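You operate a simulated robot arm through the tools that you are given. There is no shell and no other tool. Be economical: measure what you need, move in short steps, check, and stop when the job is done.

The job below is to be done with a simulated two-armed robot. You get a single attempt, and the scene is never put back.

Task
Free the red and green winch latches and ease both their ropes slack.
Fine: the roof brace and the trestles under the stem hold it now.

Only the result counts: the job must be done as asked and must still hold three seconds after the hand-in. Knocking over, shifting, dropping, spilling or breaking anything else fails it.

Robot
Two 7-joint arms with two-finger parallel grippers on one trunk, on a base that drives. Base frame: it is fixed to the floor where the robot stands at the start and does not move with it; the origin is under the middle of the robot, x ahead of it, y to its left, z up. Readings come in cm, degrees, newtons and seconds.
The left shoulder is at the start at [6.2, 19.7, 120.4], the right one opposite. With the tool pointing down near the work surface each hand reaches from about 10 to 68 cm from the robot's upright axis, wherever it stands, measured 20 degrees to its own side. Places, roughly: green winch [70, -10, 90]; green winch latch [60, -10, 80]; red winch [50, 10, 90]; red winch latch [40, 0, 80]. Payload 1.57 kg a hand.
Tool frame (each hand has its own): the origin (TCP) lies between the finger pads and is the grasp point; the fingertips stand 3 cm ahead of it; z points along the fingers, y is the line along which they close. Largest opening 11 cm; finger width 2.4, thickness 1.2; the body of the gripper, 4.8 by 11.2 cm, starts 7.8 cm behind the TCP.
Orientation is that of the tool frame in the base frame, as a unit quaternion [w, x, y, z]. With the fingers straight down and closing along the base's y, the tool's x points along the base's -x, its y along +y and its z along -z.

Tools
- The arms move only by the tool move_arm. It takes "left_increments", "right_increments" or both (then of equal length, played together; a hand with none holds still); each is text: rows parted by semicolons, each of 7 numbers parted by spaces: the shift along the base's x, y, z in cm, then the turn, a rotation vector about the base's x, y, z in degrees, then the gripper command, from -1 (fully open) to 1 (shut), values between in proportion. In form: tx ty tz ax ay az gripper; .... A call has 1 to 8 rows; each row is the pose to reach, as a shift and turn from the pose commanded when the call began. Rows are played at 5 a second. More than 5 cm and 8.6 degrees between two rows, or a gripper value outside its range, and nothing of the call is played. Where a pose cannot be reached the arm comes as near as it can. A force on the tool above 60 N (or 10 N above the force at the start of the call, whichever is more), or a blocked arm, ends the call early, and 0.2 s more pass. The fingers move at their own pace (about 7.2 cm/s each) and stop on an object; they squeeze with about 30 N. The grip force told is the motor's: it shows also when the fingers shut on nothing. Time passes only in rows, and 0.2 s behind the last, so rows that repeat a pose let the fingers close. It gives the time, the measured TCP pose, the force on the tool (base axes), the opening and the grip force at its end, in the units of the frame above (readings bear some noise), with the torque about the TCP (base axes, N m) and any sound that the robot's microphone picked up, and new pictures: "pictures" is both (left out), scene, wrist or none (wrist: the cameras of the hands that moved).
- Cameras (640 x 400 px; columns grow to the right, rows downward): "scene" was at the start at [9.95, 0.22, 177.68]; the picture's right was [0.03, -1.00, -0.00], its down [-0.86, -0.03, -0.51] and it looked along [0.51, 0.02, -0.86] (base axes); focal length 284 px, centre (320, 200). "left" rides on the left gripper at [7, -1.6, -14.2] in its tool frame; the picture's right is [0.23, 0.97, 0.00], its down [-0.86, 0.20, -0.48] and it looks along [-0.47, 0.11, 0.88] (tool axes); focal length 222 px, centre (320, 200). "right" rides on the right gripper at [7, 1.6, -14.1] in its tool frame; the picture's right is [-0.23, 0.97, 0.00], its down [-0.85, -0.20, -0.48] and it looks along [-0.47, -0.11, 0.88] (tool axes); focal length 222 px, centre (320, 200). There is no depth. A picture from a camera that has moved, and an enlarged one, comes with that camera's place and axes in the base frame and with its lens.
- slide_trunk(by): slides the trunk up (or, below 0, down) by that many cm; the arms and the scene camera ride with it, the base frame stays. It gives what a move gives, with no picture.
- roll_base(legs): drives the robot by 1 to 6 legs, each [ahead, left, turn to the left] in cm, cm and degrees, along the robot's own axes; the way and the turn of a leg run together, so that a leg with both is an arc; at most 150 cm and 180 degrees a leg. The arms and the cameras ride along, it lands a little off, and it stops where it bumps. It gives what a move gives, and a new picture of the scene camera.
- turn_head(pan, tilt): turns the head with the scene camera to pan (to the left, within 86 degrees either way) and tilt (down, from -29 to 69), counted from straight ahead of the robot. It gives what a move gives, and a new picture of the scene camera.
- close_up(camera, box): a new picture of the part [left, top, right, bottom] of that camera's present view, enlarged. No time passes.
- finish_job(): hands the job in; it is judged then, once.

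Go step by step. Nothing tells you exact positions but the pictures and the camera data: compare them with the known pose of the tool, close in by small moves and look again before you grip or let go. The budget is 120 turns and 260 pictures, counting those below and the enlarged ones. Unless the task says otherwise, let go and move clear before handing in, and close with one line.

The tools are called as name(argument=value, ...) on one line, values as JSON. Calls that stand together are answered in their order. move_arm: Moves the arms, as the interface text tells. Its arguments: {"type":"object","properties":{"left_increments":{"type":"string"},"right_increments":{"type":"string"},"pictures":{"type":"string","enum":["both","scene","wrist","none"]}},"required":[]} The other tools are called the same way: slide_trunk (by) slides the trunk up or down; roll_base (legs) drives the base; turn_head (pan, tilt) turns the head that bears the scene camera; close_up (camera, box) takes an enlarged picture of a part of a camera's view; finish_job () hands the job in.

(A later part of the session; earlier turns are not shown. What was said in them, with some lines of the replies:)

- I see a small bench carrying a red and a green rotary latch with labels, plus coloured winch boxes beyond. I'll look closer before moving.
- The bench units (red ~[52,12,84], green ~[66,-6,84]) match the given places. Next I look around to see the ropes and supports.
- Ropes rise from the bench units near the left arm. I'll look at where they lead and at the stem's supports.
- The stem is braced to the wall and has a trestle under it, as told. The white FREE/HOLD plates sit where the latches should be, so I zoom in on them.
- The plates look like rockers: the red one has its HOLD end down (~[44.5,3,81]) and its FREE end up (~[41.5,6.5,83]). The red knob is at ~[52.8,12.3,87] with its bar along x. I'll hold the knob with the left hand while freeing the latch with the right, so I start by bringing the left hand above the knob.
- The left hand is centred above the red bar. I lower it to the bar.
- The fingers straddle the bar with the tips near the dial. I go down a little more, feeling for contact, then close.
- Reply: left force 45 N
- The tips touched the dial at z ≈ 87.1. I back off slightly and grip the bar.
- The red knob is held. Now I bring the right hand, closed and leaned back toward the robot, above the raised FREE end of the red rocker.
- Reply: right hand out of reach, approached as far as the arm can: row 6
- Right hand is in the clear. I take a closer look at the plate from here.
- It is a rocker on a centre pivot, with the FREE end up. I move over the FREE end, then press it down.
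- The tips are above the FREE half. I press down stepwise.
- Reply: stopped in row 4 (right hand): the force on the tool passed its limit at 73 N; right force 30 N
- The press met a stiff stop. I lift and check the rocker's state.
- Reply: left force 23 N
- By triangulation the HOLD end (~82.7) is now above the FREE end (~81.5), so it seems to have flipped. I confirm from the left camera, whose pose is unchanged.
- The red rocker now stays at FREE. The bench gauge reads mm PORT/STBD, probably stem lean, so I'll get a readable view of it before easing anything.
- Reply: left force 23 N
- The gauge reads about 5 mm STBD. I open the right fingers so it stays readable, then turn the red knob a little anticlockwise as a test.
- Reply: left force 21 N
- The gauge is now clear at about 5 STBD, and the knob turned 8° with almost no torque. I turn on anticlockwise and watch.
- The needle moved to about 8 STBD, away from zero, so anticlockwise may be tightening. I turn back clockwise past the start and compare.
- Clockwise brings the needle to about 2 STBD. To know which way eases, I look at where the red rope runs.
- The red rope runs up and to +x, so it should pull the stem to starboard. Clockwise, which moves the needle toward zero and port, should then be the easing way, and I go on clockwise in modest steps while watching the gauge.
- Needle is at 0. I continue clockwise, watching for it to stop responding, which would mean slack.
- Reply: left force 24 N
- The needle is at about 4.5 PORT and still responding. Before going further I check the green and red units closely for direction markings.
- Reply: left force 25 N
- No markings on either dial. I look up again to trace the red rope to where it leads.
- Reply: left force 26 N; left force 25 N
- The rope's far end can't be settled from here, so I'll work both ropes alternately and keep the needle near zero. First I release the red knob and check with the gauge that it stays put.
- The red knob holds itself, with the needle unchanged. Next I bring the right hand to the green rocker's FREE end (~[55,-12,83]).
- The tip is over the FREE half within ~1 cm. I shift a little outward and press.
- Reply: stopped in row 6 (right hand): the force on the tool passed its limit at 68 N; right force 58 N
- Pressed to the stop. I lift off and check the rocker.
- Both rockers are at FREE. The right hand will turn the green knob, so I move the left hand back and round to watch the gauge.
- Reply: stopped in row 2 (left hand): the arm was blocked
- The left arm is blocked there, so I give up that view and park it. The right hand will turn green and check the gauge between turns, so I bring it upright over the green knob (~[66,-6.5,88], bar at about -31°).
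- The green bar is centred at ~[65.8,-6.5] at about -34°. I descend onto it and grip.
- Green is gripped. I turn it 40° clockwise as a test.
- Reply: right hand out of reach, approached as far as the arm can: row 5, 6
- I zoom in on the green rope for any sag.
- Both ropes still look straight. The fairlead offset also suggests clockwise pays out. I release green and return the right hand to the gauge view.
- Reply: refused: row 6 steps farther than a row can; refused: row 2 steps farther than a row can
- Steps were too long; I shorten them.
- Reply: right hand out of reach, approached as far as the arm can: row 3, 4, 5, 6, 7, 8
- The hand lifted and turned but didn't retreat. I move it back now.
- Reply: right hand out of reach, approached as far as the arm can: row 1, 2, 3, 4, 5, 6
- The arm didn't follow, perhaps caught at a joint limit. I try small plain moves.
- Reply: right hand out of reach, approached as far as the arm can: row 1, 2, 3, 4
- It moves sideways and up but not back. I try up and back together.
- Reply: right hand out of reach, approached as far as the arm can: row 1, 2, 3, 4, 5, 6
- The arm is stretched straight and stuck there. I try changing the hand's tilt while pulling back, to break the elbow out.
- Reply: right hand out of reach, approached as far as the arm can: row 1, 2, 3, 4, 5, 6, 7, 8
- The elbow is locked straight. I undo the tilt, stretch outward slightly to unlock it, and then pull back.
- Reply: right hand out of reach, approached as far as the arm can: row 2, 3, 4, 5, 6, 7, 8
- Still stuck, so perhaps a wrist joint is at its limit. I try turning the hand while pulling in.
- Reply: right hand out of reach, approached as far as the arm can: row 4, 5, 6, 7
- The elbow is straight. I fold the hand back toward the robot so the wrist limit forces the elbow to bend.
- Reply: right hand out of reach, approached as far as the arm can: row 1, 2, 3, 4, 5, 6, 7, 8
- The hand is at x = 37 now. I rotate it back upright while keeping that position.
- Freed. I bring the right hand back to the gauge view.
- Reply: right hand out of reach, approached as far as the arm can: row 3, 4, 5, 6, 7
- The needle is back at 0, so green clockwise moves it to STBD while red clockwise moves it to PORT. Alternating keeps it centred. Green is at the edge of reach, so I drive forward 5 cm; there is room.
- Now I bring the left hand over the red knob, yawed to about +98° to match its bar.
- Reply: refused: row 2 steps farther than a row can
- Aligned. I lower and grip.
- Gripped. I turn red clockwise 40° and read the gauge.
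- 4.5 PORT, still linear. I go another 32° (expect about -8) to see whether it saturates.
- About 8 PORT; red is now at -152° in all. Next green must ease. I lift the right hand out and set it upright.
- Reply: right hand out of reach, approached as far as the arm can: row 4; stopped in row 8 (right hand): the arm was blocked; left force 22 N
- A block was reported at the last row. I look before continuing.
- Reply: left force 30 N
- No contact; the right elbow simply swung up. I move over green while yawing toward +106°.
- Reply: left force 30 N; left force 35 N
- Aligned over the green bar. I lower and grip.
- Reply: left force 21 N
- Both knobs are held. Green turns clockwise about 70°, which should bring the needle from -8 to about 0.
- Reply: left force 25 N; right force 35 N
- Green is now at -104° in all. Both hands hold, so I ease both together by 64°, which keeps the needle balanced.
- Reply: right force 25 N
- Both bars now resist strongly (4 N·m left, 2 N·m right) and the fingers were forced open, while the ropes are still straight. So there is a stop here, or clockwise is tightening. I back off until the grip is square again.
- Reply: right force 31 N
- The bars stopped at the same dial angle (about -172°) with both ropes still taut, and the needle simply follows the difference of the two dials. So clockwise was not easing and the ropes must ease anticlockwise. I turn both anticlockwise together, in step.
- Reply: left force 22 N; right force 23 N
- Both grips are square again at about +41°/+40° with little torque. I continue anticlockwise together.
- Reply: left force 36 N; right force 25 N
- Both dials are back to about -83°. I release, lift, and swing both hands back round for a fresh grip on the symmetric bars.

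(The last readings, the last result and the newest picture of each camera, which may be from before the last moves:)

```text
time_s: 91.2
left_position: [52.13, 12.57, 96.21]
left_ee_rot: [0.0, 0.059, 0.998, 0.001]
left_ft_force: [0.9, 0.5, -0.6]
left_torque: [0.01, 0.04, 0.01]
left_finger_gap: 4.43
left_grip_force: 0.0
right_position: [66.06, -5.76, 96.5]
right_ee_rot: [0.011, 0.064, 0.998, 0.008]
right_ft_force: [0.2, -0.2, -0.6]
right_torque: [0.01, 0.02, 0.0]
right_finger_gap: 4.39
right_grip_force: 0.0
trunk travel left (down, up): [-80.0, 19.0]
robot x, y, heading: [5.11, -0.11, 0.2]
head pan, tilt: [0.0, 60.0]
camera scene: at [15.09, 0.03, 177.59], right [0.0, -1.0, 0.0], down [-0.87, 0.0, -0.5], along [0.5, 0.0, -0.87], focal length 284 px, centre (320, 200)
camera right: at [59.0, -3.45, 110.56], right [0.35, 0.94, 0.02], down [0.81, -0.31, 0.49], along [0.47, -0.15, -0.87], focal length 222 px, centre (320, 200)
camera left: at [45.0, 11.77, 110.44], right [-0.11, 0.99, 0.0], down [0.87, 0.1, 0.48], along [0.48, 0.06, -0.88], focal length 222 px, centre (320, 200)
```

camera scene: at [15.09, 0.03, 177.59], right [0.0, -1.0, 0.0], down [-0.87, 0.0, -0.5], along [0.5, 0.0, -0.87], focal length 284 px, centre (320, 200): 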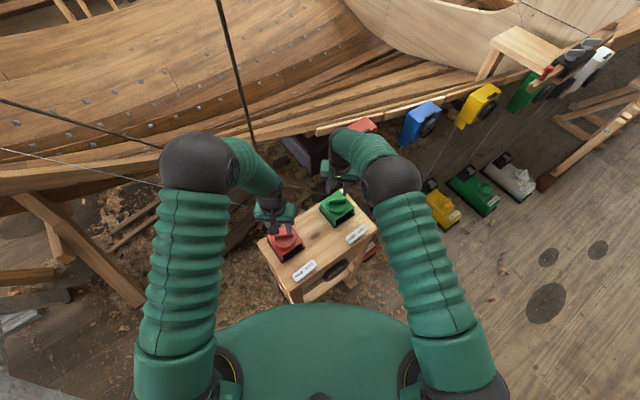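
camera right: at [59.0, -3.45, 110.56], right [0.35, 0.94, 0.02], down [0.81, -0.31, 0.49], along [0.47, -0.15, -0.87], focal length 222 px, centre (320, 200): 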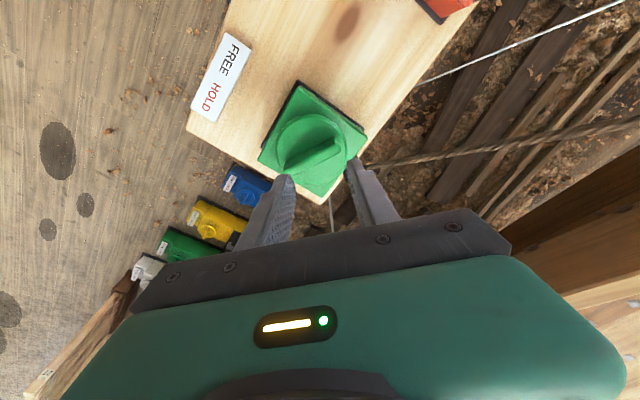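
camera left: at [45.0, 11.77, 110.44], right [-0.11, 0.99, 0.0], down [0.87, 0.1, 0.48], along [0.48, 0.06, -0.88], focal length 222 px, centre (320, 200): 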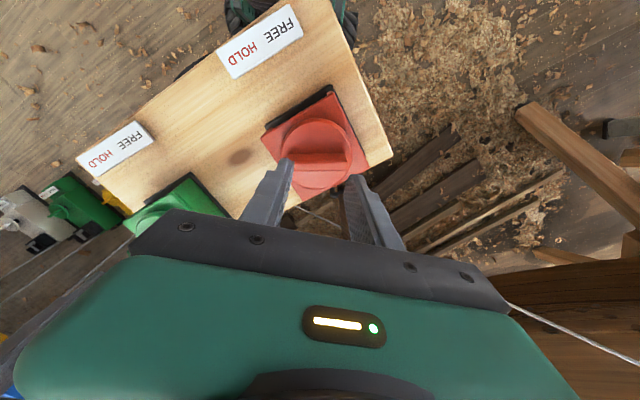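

Bars are at -83° as expected. I go on with the yaw and recentre.

move_arm(left_increments="0.2 -0.1 0 0 0 -8 0.2; 0.4 -0.2 0 0 0 -16 0.2; 0.5 -0.3 0 0 0 -24 0.2; 0.5 -0.3 0 0 0 -32 0.2; 0.5 -0.3 0 0 0 -40 0.2; 0.5 -0.3 0 0 0 -48 0.2; 0.5 -0.3 0 0 0 -56 0.2; 0.5 -0.3 0 0 0 -64 0.2", right_increments="0 -0.2 0 0 0 -8 0.2; 0 -0.4 0 0 0 -16 0.2; -0.1 -0.6 0 0 0 -24 0.2; -0.1 -0.6 0 0 0 -32 0.2; -0.1 -0.6 0 0 0 -40 0.2; -0.1 -0.6 0 0 0 -48 0.2; -0.1 -0.6 0 0 0 -56 0.2; -0.1 -0.6 0 0 0 -64 0.2", pictures="none")

```text
time_s: 93.0
left_position: [52.53, 12.33, 96.18]
left_ee_rot: [0.0, 0.579, 0.816, 0.001]
left_ft_force: [-0.7, 0.1, -0.4]
left_torque: [-0.01, 0.01, -0.01]
left_finger_gap: 4.39
left_grip_force: 0.0
right_position: [65.99, -6.31, 96.46]
right_ee_rot: [0.014, 0.584, 0.812, 0.001]
right_ft_force: [0.5, -0.2, 0.3]
right_torque: [0.01, 0.04, 0.01]
right_finger_gap: 4.41
right_grip_force: 0.1
trunk travel left (down, up): [-80.0, 19.0]
robot x, y, heading: [4.97, -0.2, 0.3]
head pan, tilt: [0.0, 60.0]
```

Both hands are at about -71°. I turn the last 11°, lower and grip.

move_arm(left_increments="0.1 0 -2 0 0 -6 0.2; 0.1 0 -4 0 0 -11 0.2; 0.1 0 -5.8 0 0 -11 0.2; 0.1 0 -5.8 0 0 -11 1; 0.1 0 -5.8 0 0 -11 1; 0.1 0 -5.8 0 0 -11 1", right_increments="0 0 -2 0 0 -6 0.2; 0 0 -4 0 0 -11 0.2; 0 0 -6 0 0 -11 0.2; 0 0 -6 0 0 -11 1; 0 0 -6 0 0 -11 1; 0 0 -6 0 0 -11 1", pictures="wrist")

```text
time_s: 94.4
left_position: [52.38, 12.25, 90.41]
left_ee_rot: [-0.001, 0.653, 0.757, -0.001]
left_ft_force: [-9.3, -2.3, 2.3]
left_torque: [0.2, -0.1, 0.12]
left_finger_gap: 1.19
left_grip_force: 29.2
right_position: [65.93, -6.32, 90.37]
right_ee_rot: [0.014, 0.657, 0.753, -0.001]
right_ft_force: [5.4, 2.1, -5.3]
right_torque: [-0.19, 0.62, -0.02]
right_finger_gap: 1.25
right_grip_force: 29.8
trunk travel left (down, up): [-80.0, 19.0]
robot x, y, heading: [5.17, -0.13, 0.0]
head pan, tilt: [0.0, 60.0]
camera right: at [66.23, 1.03, 104.38], right [1.0, -0.09, 0.02], down [-0.09, -0.87, 0.49], along [-0.03, -0.49, -0.87], focal length 222 px, centre (320, 200)
camera left: at [49.89, 18.97, 104.59], right [0.93, 0.37, 0.0], down [0.32, -0.82, 0.48], along [0.17, -0.44, -0.88], focal length 222 px, centre (320, 200)
```

right: 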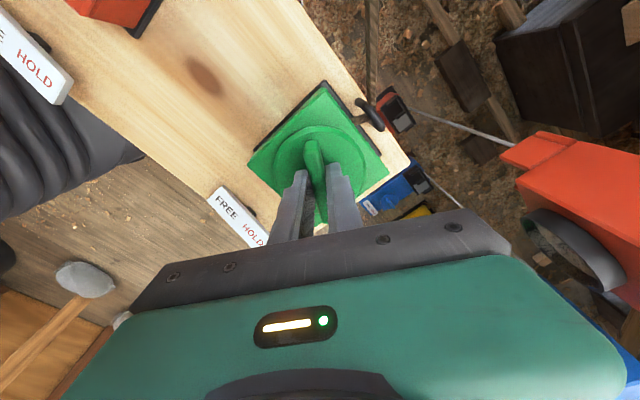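
left: 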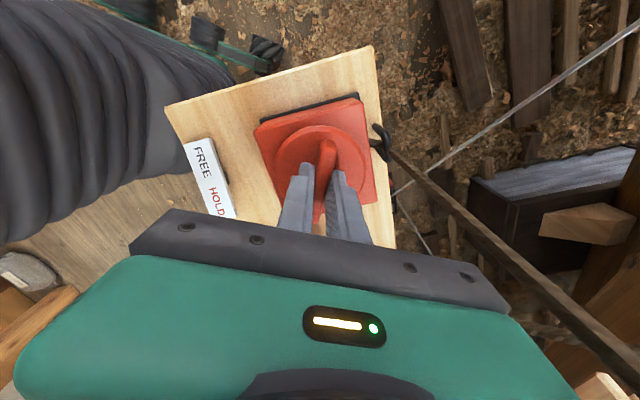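

Both are gripped at -82°. I turn both anticlockwise together.

move_arm(left_increments="0 0 0 0 0 8 1; 0 0 0 0 0 16 1; 0 0 0 0 0 24 1; 0 0 0 0 0 32 1; 0 0 0 0 0 40 1; 0 0 0 0 0 48 1; 0 0 0 0 0 56 1; 0 0 0 0 0 64 1", right_increments="0 0 0 0 0 8 1; 0 0 0 0 0 16 1; 0 0 0 0 0 24 1; 0 0 0 0 0 32 1; 0 0 0 0 0 40 1; 0 0 0 0 0 48 1; 0 0 0 0 0 56 1; 0 0 0 0 0 64 1", pictures="none")

move_arm(left_increments="0 0 0 0 0 8 1; 0 0 0 0 0 16 1; 0 0 0 0 0 24 1; 0 0 0 0 0 32 1; 0 0 0 0 0 40 1; 0 0 0 0 0 40 1", right_increments="0 0 0 0 0 8 1; 0 0 0 0 0 16 1; 0 0 0 0 0 24 1; 0 0 0 0 0 32 1; 0 0 0 0 0 40 1; 0 0 0 0 0 40 1", pictures="both")

```text
time_s: 96.2
left_position: [52.45, 12.07, 90.42]
left_ee_rot: [-0.001, 0.151, 0.989, 0.001]
left_ft_force: [-20.1, 0.1, 2.1]
left_torque: [-0.17, 0.84, -0.11]
left_finger_gap: 1.18
left_grip_force: 29.1
right_position: [65.82, -6.43, 90.58]
right_ee_rot: [0.011, 0.156, 0.988, 0.007]
right_ft_force: [-0.5, -1.5, -19.9]
right_torque: [-0.7, 0.18, -0.09]
right_finger_gap: 1.2
right_grip_force: 28.7
trunk travel left (down, up): [-80.0, 19.0]
robot x, y, heading: [5.26, -0.04, -0.1]
head pan, tilt: [0.0, 60.0]
```

```text
time_s: 97.6
left_position: [52.45, 12.13, 90.44]
left_ee_rot: [-0.002, -0.197, 0.98, 0.002]
left_ft_force: [-16.7, 6.8, -21.4]
left_torque: [-0.55, -0.03, 0.09]
left_finger_gap: 1.2
left_grip_force: 29.3
right_position: [65.83, -6.54, 90.44]
right_ee_rot: [0.008, -0.19, 0.982, 0.011]
right_ft_force: [-10.6, -12.8, -11.3]
right_torque: [-0.67, -0.45, 0.09]
right_finger_gap: 1.22
right_grip_force: 29.8
trunk travel left (down, up): [-80.0, 19.0]
robot x, y, heading: [4.79, 0.16, -0.3]
head pan, tilt: [0.0, 60.0]
camera scene: at [14.95, -0.13, 177.57], right [0.0, -1.0, 0.0], down [-0.87, 0.0, -0.5], along [0.5, 0.0, -0.87], focal length 284 px, centre (320, 200)
camera right: at [58.56, -7.98, 104.54], right [-0.15, 0.99, 0.02], down [0.86, 0.12, 0.49], along [0.48, 0.09, -0.87], focal length 222 px, centre (320, 200)
camera left: at [46.76, 8.03, 104.63], right [-0.59, 0.81, 0.0], down [0.71, 0.51, 0.48], along [0.39, 0.28, -0.88], focal length 222 px, centre (320, 200)
```

scene: 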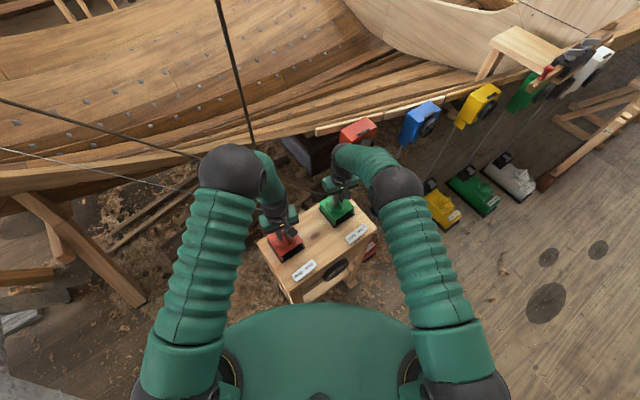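
right: 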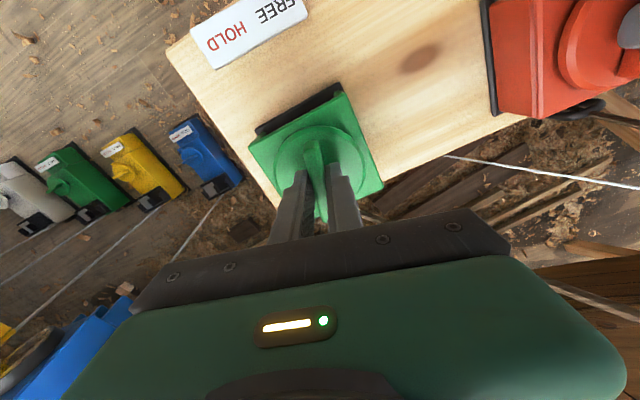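
left: 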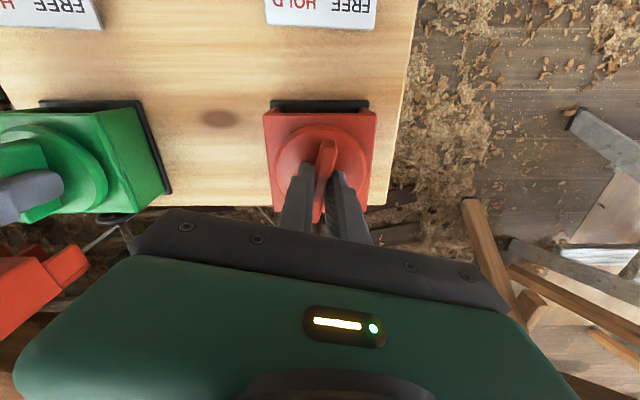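

Both are now at about +22°, past the start, with no torque. I continue.

move_arm(left_increments="0 0 0 0 0 8 1; 0 0 0 0 0 16 1; 0 0 0 0 0 24 1; 0 0 0 0 0 32 1; 0 0 0 0 0 40 1; 0 0 0 0 0 40 1", right_increments="0 0 0 0 0 8 1; 0 0 0 0 0 16 1; 0 0 0 0 0 24 1; 0 0 0 0 0 32 1; 0 0 0 0 0 40 1; 0 0 0 0 0 40 1", pictures="scene")

close_up(camera="scene", box=[0, 0, 300, 220])

```text
time_s: 99.0
left_position: [52.51, 12.27, 90.44]
left_ee_rot: [-0.002, -0.52, 0.854, 0.002]
left_ft_force: [-21.3, 15.8, -4.5]
left_torque: [-0.34, 0.03, 0.05]
left_finger_gap: 1.17
left_grip_force: 29.8
right_position: [65.97, -6.48, 90.6]
right_ee_rot: [0.005, -0.514, 0.857, 0.014]
right_ft_force: [0.3, -19.1, -18.9]
right_torque: [-0.77, -0.51, 0.02]
right_finger_gap: 1.22
right_grip_force: 28.8
trunk travel left (down, up): [-80.0, 19.0]
robot x, y, heading: [5.03, -0.25, -0.4]
head pan, tilt: [0.0, 60.0]
camera scene: at [14.98, -0.14, 177.59], right [0.0, -1.0, 0.0], down [-0.87, 0.0, -0.5], along [0.5, 0.0, -0.87], focal length 284 px, centre (320, 200)
```

scene: 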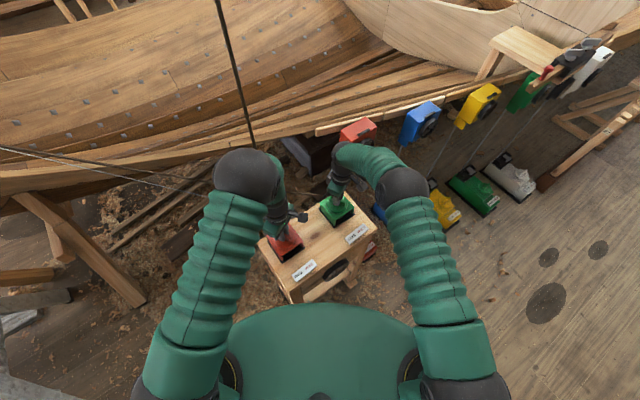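

```text
1.82 times, centred on (150, 110) of scene
camera zoom: at [14.98, -0.14, 177.59], right [0.0, -1.0, 0.0], down [-0.87, 0.0, -0.5], along [0.5, 0.0, -0.87], focal length 516 px, centre (629, 364)
```

zoom: 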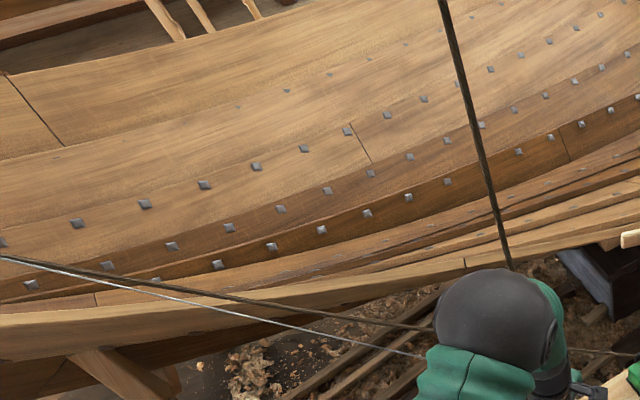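

The green rope has clearly dropped and is sagging, so anticlockwise is easing. I continue to about +96°.

move_arm(left_increments="0 0 0 0 0 8 1; 0 0 0 0 0 16 1; 0 0 0 0 0 24 1; 0 0 0 0 0 33 1; 0 0 0 0 0 33 1", right_increments="0 0 0 0 0 8 1; 0 0 0 0 0 16 1; 0 0 0 0 0 24 1; 0 0 0 0 0 33 1; 0 0 0 0 0 33 1", pictures="scene")

turn_head(pan=25, tilt=20)

turn_head(pan=25, tilt=-25)

```text
refused: row 4 steps farther than a row can; nothing moved
```

```text
time_s: 100.1
left_position: [52.42, 12.21, 90.5]
left_ee_rot: [-0.001, -0.519, 0.855, 0.002]
left_ft_force: [-23.8, 19.6, 7.5]
left_torque: [0.41, -0.15, -0.01]
left_finger_gap: 1.18
left_grip_force: 29.4
right_position: [65.91, -6.51, 90.64]
right_ee_rot: [0.005, -0.513, 0.858, 0.012]
right_ft_force: [7.7, -19.7, -21.1]
right_torque: [-0.56, -0.78, 0.01]
right_finger_gap: 1.23
right_grip_force: 29.1
trunk travel left (down, up): [-80.0, 19.0]
robot x, y, heading: [5.12, -0.11, -0.0]
head pan, tilt: [25.0, 20.0]
camera scene: at [16.74, 3.8, 183.4], right [0.42, -0.91, 0.0], down [-0.31, -0.14, -0.94], along [0.85, 0.4, -0.34], focal length 284 px, centre (320, 200)
```

scene: 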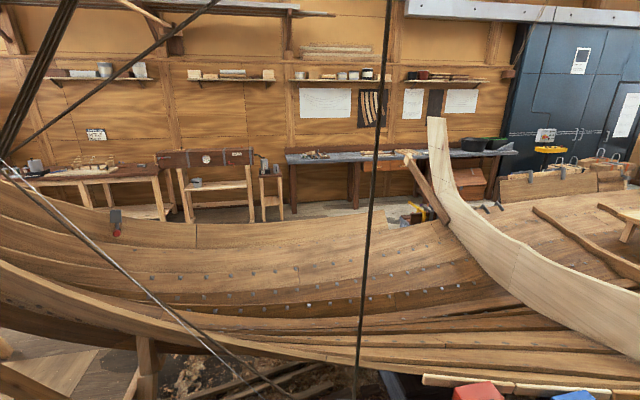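

```text
time_s: 101.2
left_position: [52.49, 12.08, 90.51]
left_ee_rot: [-0.001, -0.519, 0.855, 0.002]
left_ft_force: [-24.0, 21.5, 16.7]
left_torque: [0.59, -0.19, 0.0]
left_finger_gap: 1.19
left_grip_force: 29.3
right_position: [65.89, -6.56, 90.63]
right_ee_rot: [0.005, -0.513, 0.858, 0.012]
right_ft_force: [12.7, -18.5, -21.4]
right_torque: [-0.4, -0.93, -0.03]
right_finger_gap: 1.22
right_grip_force: 29.4
trunk travel left (down, up): [-80.0, 19.0]
robot x, y, heading: [5.02, -0.21, -0.2]
head pan, tilt: [25.0, -25.0]
camera scene: at [14.72, 2.9, 190.21], right [0.42, -0.91, 0.0], down [0.38, 0.18, -0.91], along [0.82, 0.38, 0.42], focal length 284 px, centre (320, 200)
```

scene: 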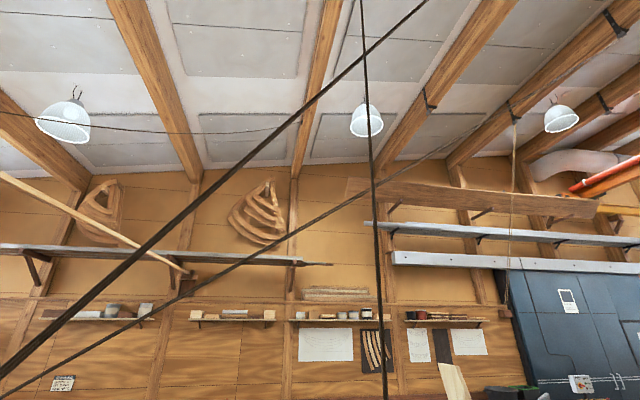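

The thin line from the stem top to the roof, the red rope's far part, now sags too. Both are going slack, so I ease both a further 32° for margin.

move_arm(left_increments="0 0 0 0 0 8 1; 0 0 0 0 0 16 1; 0 0 0 0 0 24 1; 0 0 0 0 0 32 1; 0 0 0 0 0 32 1", right_increments="0 0 0 0 0 8 1; 0 0 0 0 0 16 1; 0 0 0 0 0 24 1; 0 0 0 0 0 32 1; 0 0 0 0 0 32 1", pictures="scene")

turn_head(pan=75, tilt=0)

turn_head(pan=0, tilt=60)

```text
time_s: 102.4
left_position: [52.51, 12.04, 90.49]
left_ee_rot: [0.0, 0.735, -0.678, -0.001]
left_ft_force: [-22.1, 16.2, 4.7]
left_torque: [0.5, -0.18, 0.02]
left_finger_gap: 1.18
left_grip_force: 29.3
right_position: [65.96, -6.51, 90.56]
right_ee_rot: [-0.001, 0.731, -0.682, -0.012]
right_ft_force: [12.6, -17.2, -8.3]
right_torque: [-0.82, -0.89, 0.03]
right_finger_gap: 1.21
right_grip_force: 29.4
trunk travel left (down, up): [-80.0, 19.0]
robot x, y, heading: [5.07, -0.3, -0.4]
head pan, tilt: [25.0, -25.0]
camera scene: at [14.69, 2.88, 190.21], right [0.42, -0.91, 0.0], down [0.38, 0.18, -0.91], along [0.82, 0.38, 0.42], focal length 284 px, centre (320, 200)
```

scene: 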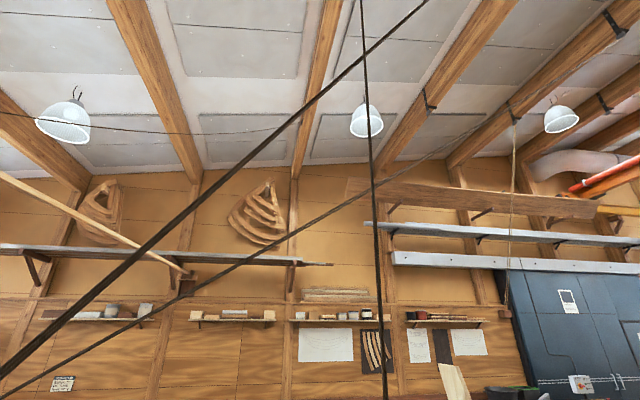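

```text
time_s: 103.6
left_position: [52.45, 12.06, 90.39]
left_ee_rot: [0.002, 0.734, -0.679, -0.002]
left_ft_force: [-18.9, 13.7, -12.2]
left_torque: [-0.07, -0.35, -0.01]
left_finger_gap: 1.18
left_grip_force: 28.8
right_position: [65.99, -6.43, 90.67]
right_ee_rot: [-0.001, 0.73, -0.684, -0.013]
right_ft_force: [11.2, -17.6, 5.3]
right_torque: [-0.78, -0.87, 0.0]
right_finger_gap: 1.22
right_grip_force: 29.4
trunk travel left (down, up): [-80.0, 19.0]
robot x, y, heading: [5.12, 0.1, -0.2]
head pan, tilt: [75.0, 0.0]
camera scene: at [10.59, 8.54, 186.65], right [0.97, -0.26, 0.0], down [0.0, 0.0, -1.0], along [0.26, 0.97, 0.0], focal length 284 px, centre (320, 200)
```

scene: 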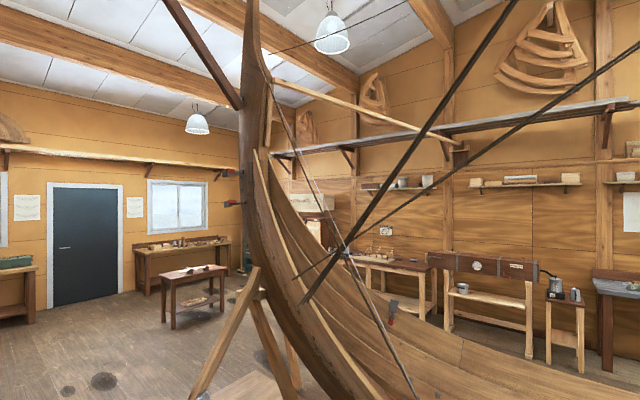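

```text
time_s: 105.0
left_position: [52.34, 12.04, 90.45]
left_ee_rot: [0.001, 0.734, -0.679, -0.003]
left_ft_force: [-18.1, 11.5, -21.1]
left_torque: [0.27, -0.34, 0.0]
left_finger_gap: 1.2
left_grip_force: 28.9
right_position: [65.94, -6.53, 90.56]
right_ee_rot: [-0.001, 0.73, -0.683, -0.014]
right_ft_force: [11.0, -18.0, 15.6]
right_torque: [-0.56, -0.86, 0.01]
right_finger_gap: 1.21
right_grip_force: 28.9
trunk travel left (down, up): [-80.0, 19.0]
robot x, y, heading: [5.13, 0.01, -0.1]
head pan, tilt: [0.0, 60.0]
camera scene: at [14.9, -0.2, 177.6], right [0.0, -1.0, 0.0], down [-0.87, 0.0, -0.5], along [0.5, 0.0, -0.87], focal length 284 px, centre (320, 200)
```

scene: 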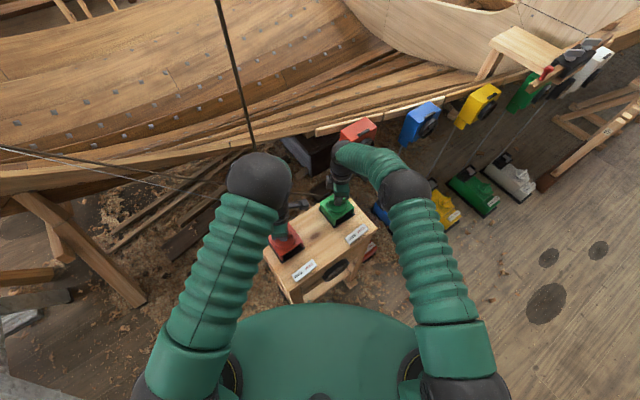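

Both ropes hang slack and the extra turn changed nothing more. I release both knobs and lift clear.

move_arm(left_increments="0 0 0 0 0 0 0.2; 0 0 0 0 0 0 0.2; 0 0 4 0 0 0 0.2; 0 0 8 0 0 0 0.2; -3 0 11 0 0 0 0.2; -7 1 12 0 0 0 0.2; -11 3 12 0 0 0 0.2", right_increments="0 0 0 0 0 0 0.2; 0 0 0 0 0 0 0.2; 0 0 4 0 0 0 0.2; 0 0 8 0 0 0 0.2; -2 -3 10 0 0 0 0.2; -5 -6 10 0 0 -3 0.2; -8 -9 10 0 0 -8 0.2", pictures="both")

```text
time_s: 106.7
left_position: [41.47, 15.14, 102.81]
left_ee_rot: [-0.001, 0.735, -0.679, -0.001]
left_ft_force: [0.0, -0.1, -0.8]
left_torque: [-0.04, -0.02, 0.0]
left_finger_gap: 4.38
left_grip_force: 0.0
right_position: [57.81, -15.48, 100.89]
right_ee_rot: [0.002, -0.681, 0.732, 0.014]
right_ft_force: [-0.9, 0.5, 1.0]
right_torque: [0.03, -0.03, 0.02]
right_finger_gap: 4.4
right_grip_force: 0.0
trunk travel left (down, up): [-80.0, 19.0]
robot x, y, heading: [4.99, -0.34, -0.2]
head pan, tilt: [0.0, 60.0]
camera scene: at [14.65, -0.13, 177.61], right [0.0, -1.0, 0.0], down [-0.87, 0.0, -0.5], along [0.5, 0.0, -0.87], focal length 284 px, centre (320, 200)
camera right: at [55.81, -22.59, 114.81], right [-0.95, 0.3, 0.02], down [0.27, 0.83, 0.49], along [0.13, 0.48, -0.87], focal length 222 px, centre (320, 200)
camera left: at [43.66, 8.42, 117.03], right [-0.95, -0.3, 0.0], down [-0.27, 0.84, 0.48], along [-0.15, 0.46, -0.88], focal length 222 px, centre (320, 200)
```

scene: 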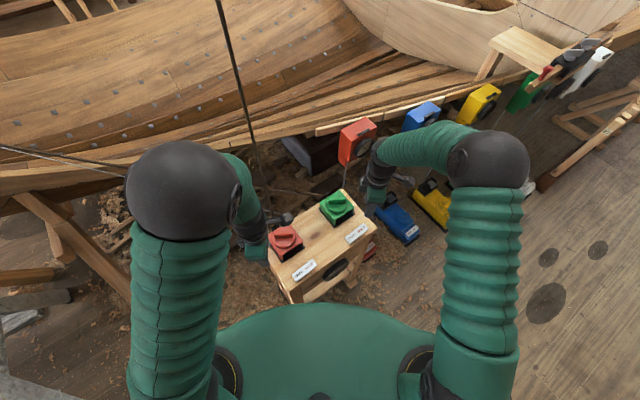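
right: 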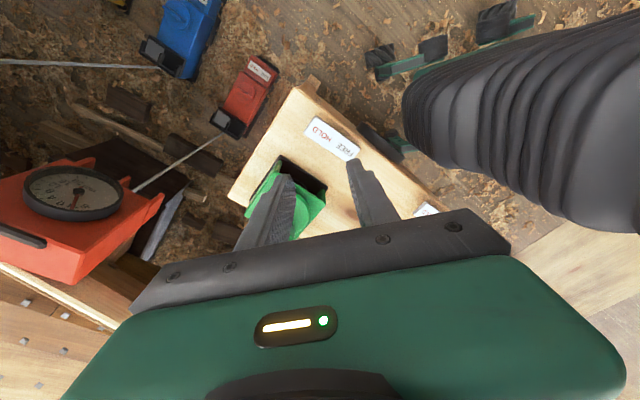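
left: 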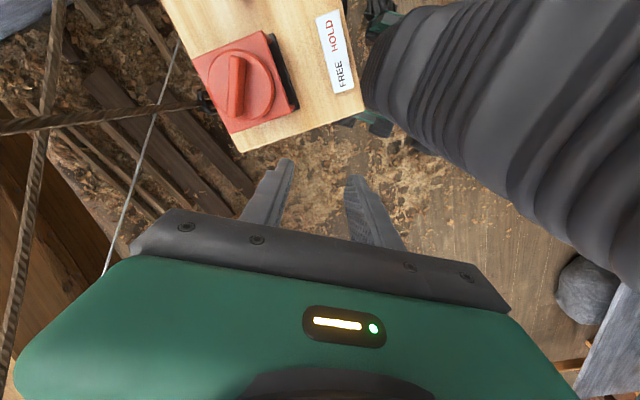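

Clear of the knobs. I check the ropes and rockers.

close_up(camera="scene", box=[100, 100, 400, 300])

close_up(camera="scene", box=[270, 210, 390, 300])

turn_head(pan=45, tilt=25)

turn_head(pan=40, tilt=-15)

```text
2.00 times, centred on (250, 200) of scene
camera zoom: at [14.65, -0.13, 177.61], right [0.0, -1.0, 0.0], down [-0.87, 0.0, -0.5], along [0.5, 0.0, -0.87], focal length 567 px, centre (460, 200)
```

zoom: 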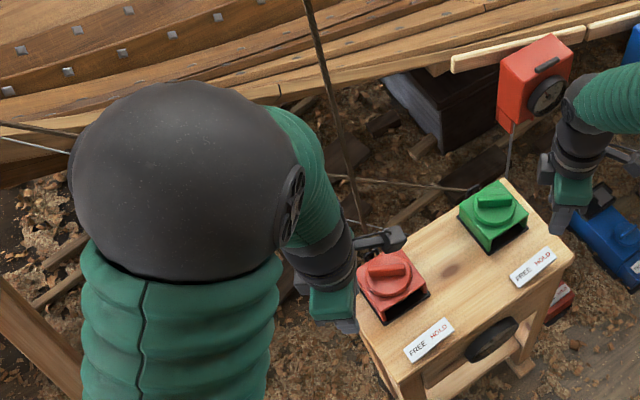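

```text
4.44 times, centred on (330, 255) of scene
camera zoom: at [14.65, -0.13, 177.61], right [0.0, -1.0, 0.0], down [-0.87, 0.0, -0.5], along [0.5, 0.0, -0.87], focal length 1261 px, centre (276, -44)
```

zoom: 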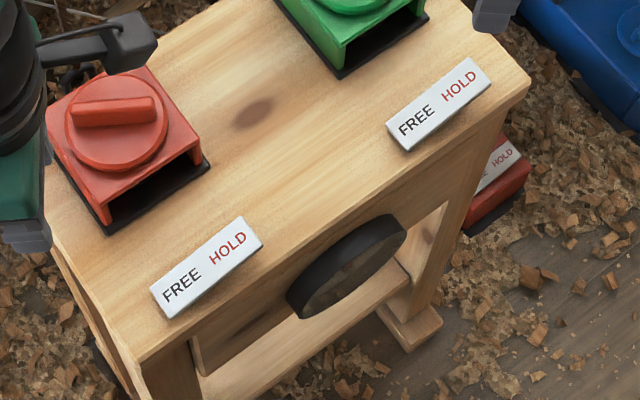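

```text
time_s: 107.8
left_position: [41.74, 15.14, 102.79]
left_ee_rot: [0.0, 0.734, -0.679, 0.0]
left_ft_force: [-0.3, 0.4, 0.7]
left_torque: [0.01, 0.01, -0.03]
left_finger_gap: 4.39
left_grip_force: 0.1
right_position: [57.91, -15.41, 100.73]
right_ee_rot: [0.001, -0.68, 0.733, 0.014]
right_ft_force: [0.1, 0.4, -0.4]
right_torque: [-0.02, 0.01, -0.05]
right_finger_gap: 4.42
right_grip_force: 0.1
trunk travel left (down, up): [-80.0, 19.0]
robot x, y, heading: [5.32, -0.05, 0.0]
head pan, tilt: [45.0, 25.0]
camera scene: at [14.86, 6.41, 182.6], right [0.71, -0.71, 0.0], down [-0.3, -0.3, -0.91], along [0.64, 0.64, -0.42], focal length 284 px, centre (320, 200)
```

scene: 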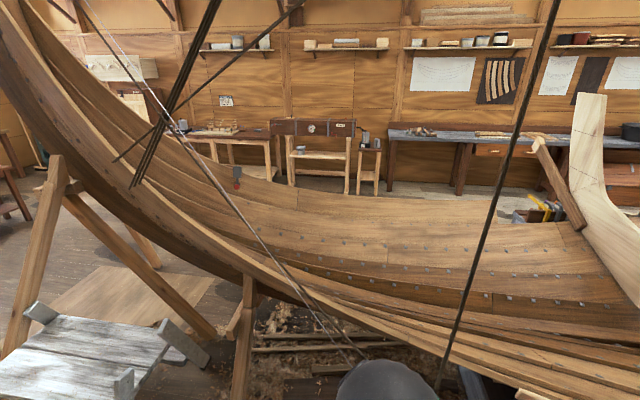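

```text
time_s: 108.8
left_position: [41.67, 15.13, 102.73]
left_ee_rot: [0.002, 0.734, -0.679, -0.001]
left_ft_force: [0.9, 0.0, -0.1]
left_torque: [-0.02, 0.02, -0.03]
left_finger_gap: 4.4
left_grip_force: 0.0
right_position: [58.03, -15.39, 100.76]
right_ee_rot: [0.002, -0.681, 0.733, 0.014]
right_ft_force: [-0.2, 0.1, 0.7]
right_torque: [0.0, 0.01, 0.01]
right_finger_gap: 4.42
right_grip_force: 0.1
trunk travel left (down, up): [-80.0, 19.0]
robot x, y, heading: [5.26, -0.01, -0.0]
head pan, tilt: [40.0, -15.0]
camera scene: at [14.55, 5.07, 188.88], right [0.64, -0.77, 0.0], down [0.2, 0.17, -0.97], along [0.74, 0.62, 0.26], focal length 284 px, centre (320, 200)
```

scene: 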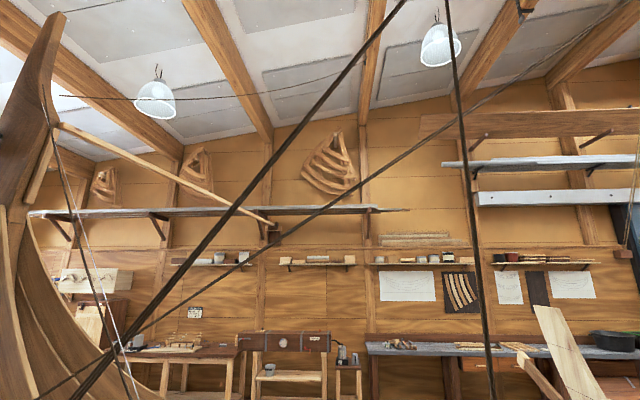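

Both rockers stand at FREE, both ropes hang slack, the stem sits unchanged on its brace and trestle, and both hands are clear. I hand in.

finish_job()

```text
The job is handed in.
```

I freed the red and green winch latches and turned both knobs back until both ropes sagged; the stem looks unmoved on its brace and trestle. For the first part I turned the knobs the wrong way, up to their stops, before reversing them. I did not read the lean gauge again before handing in.
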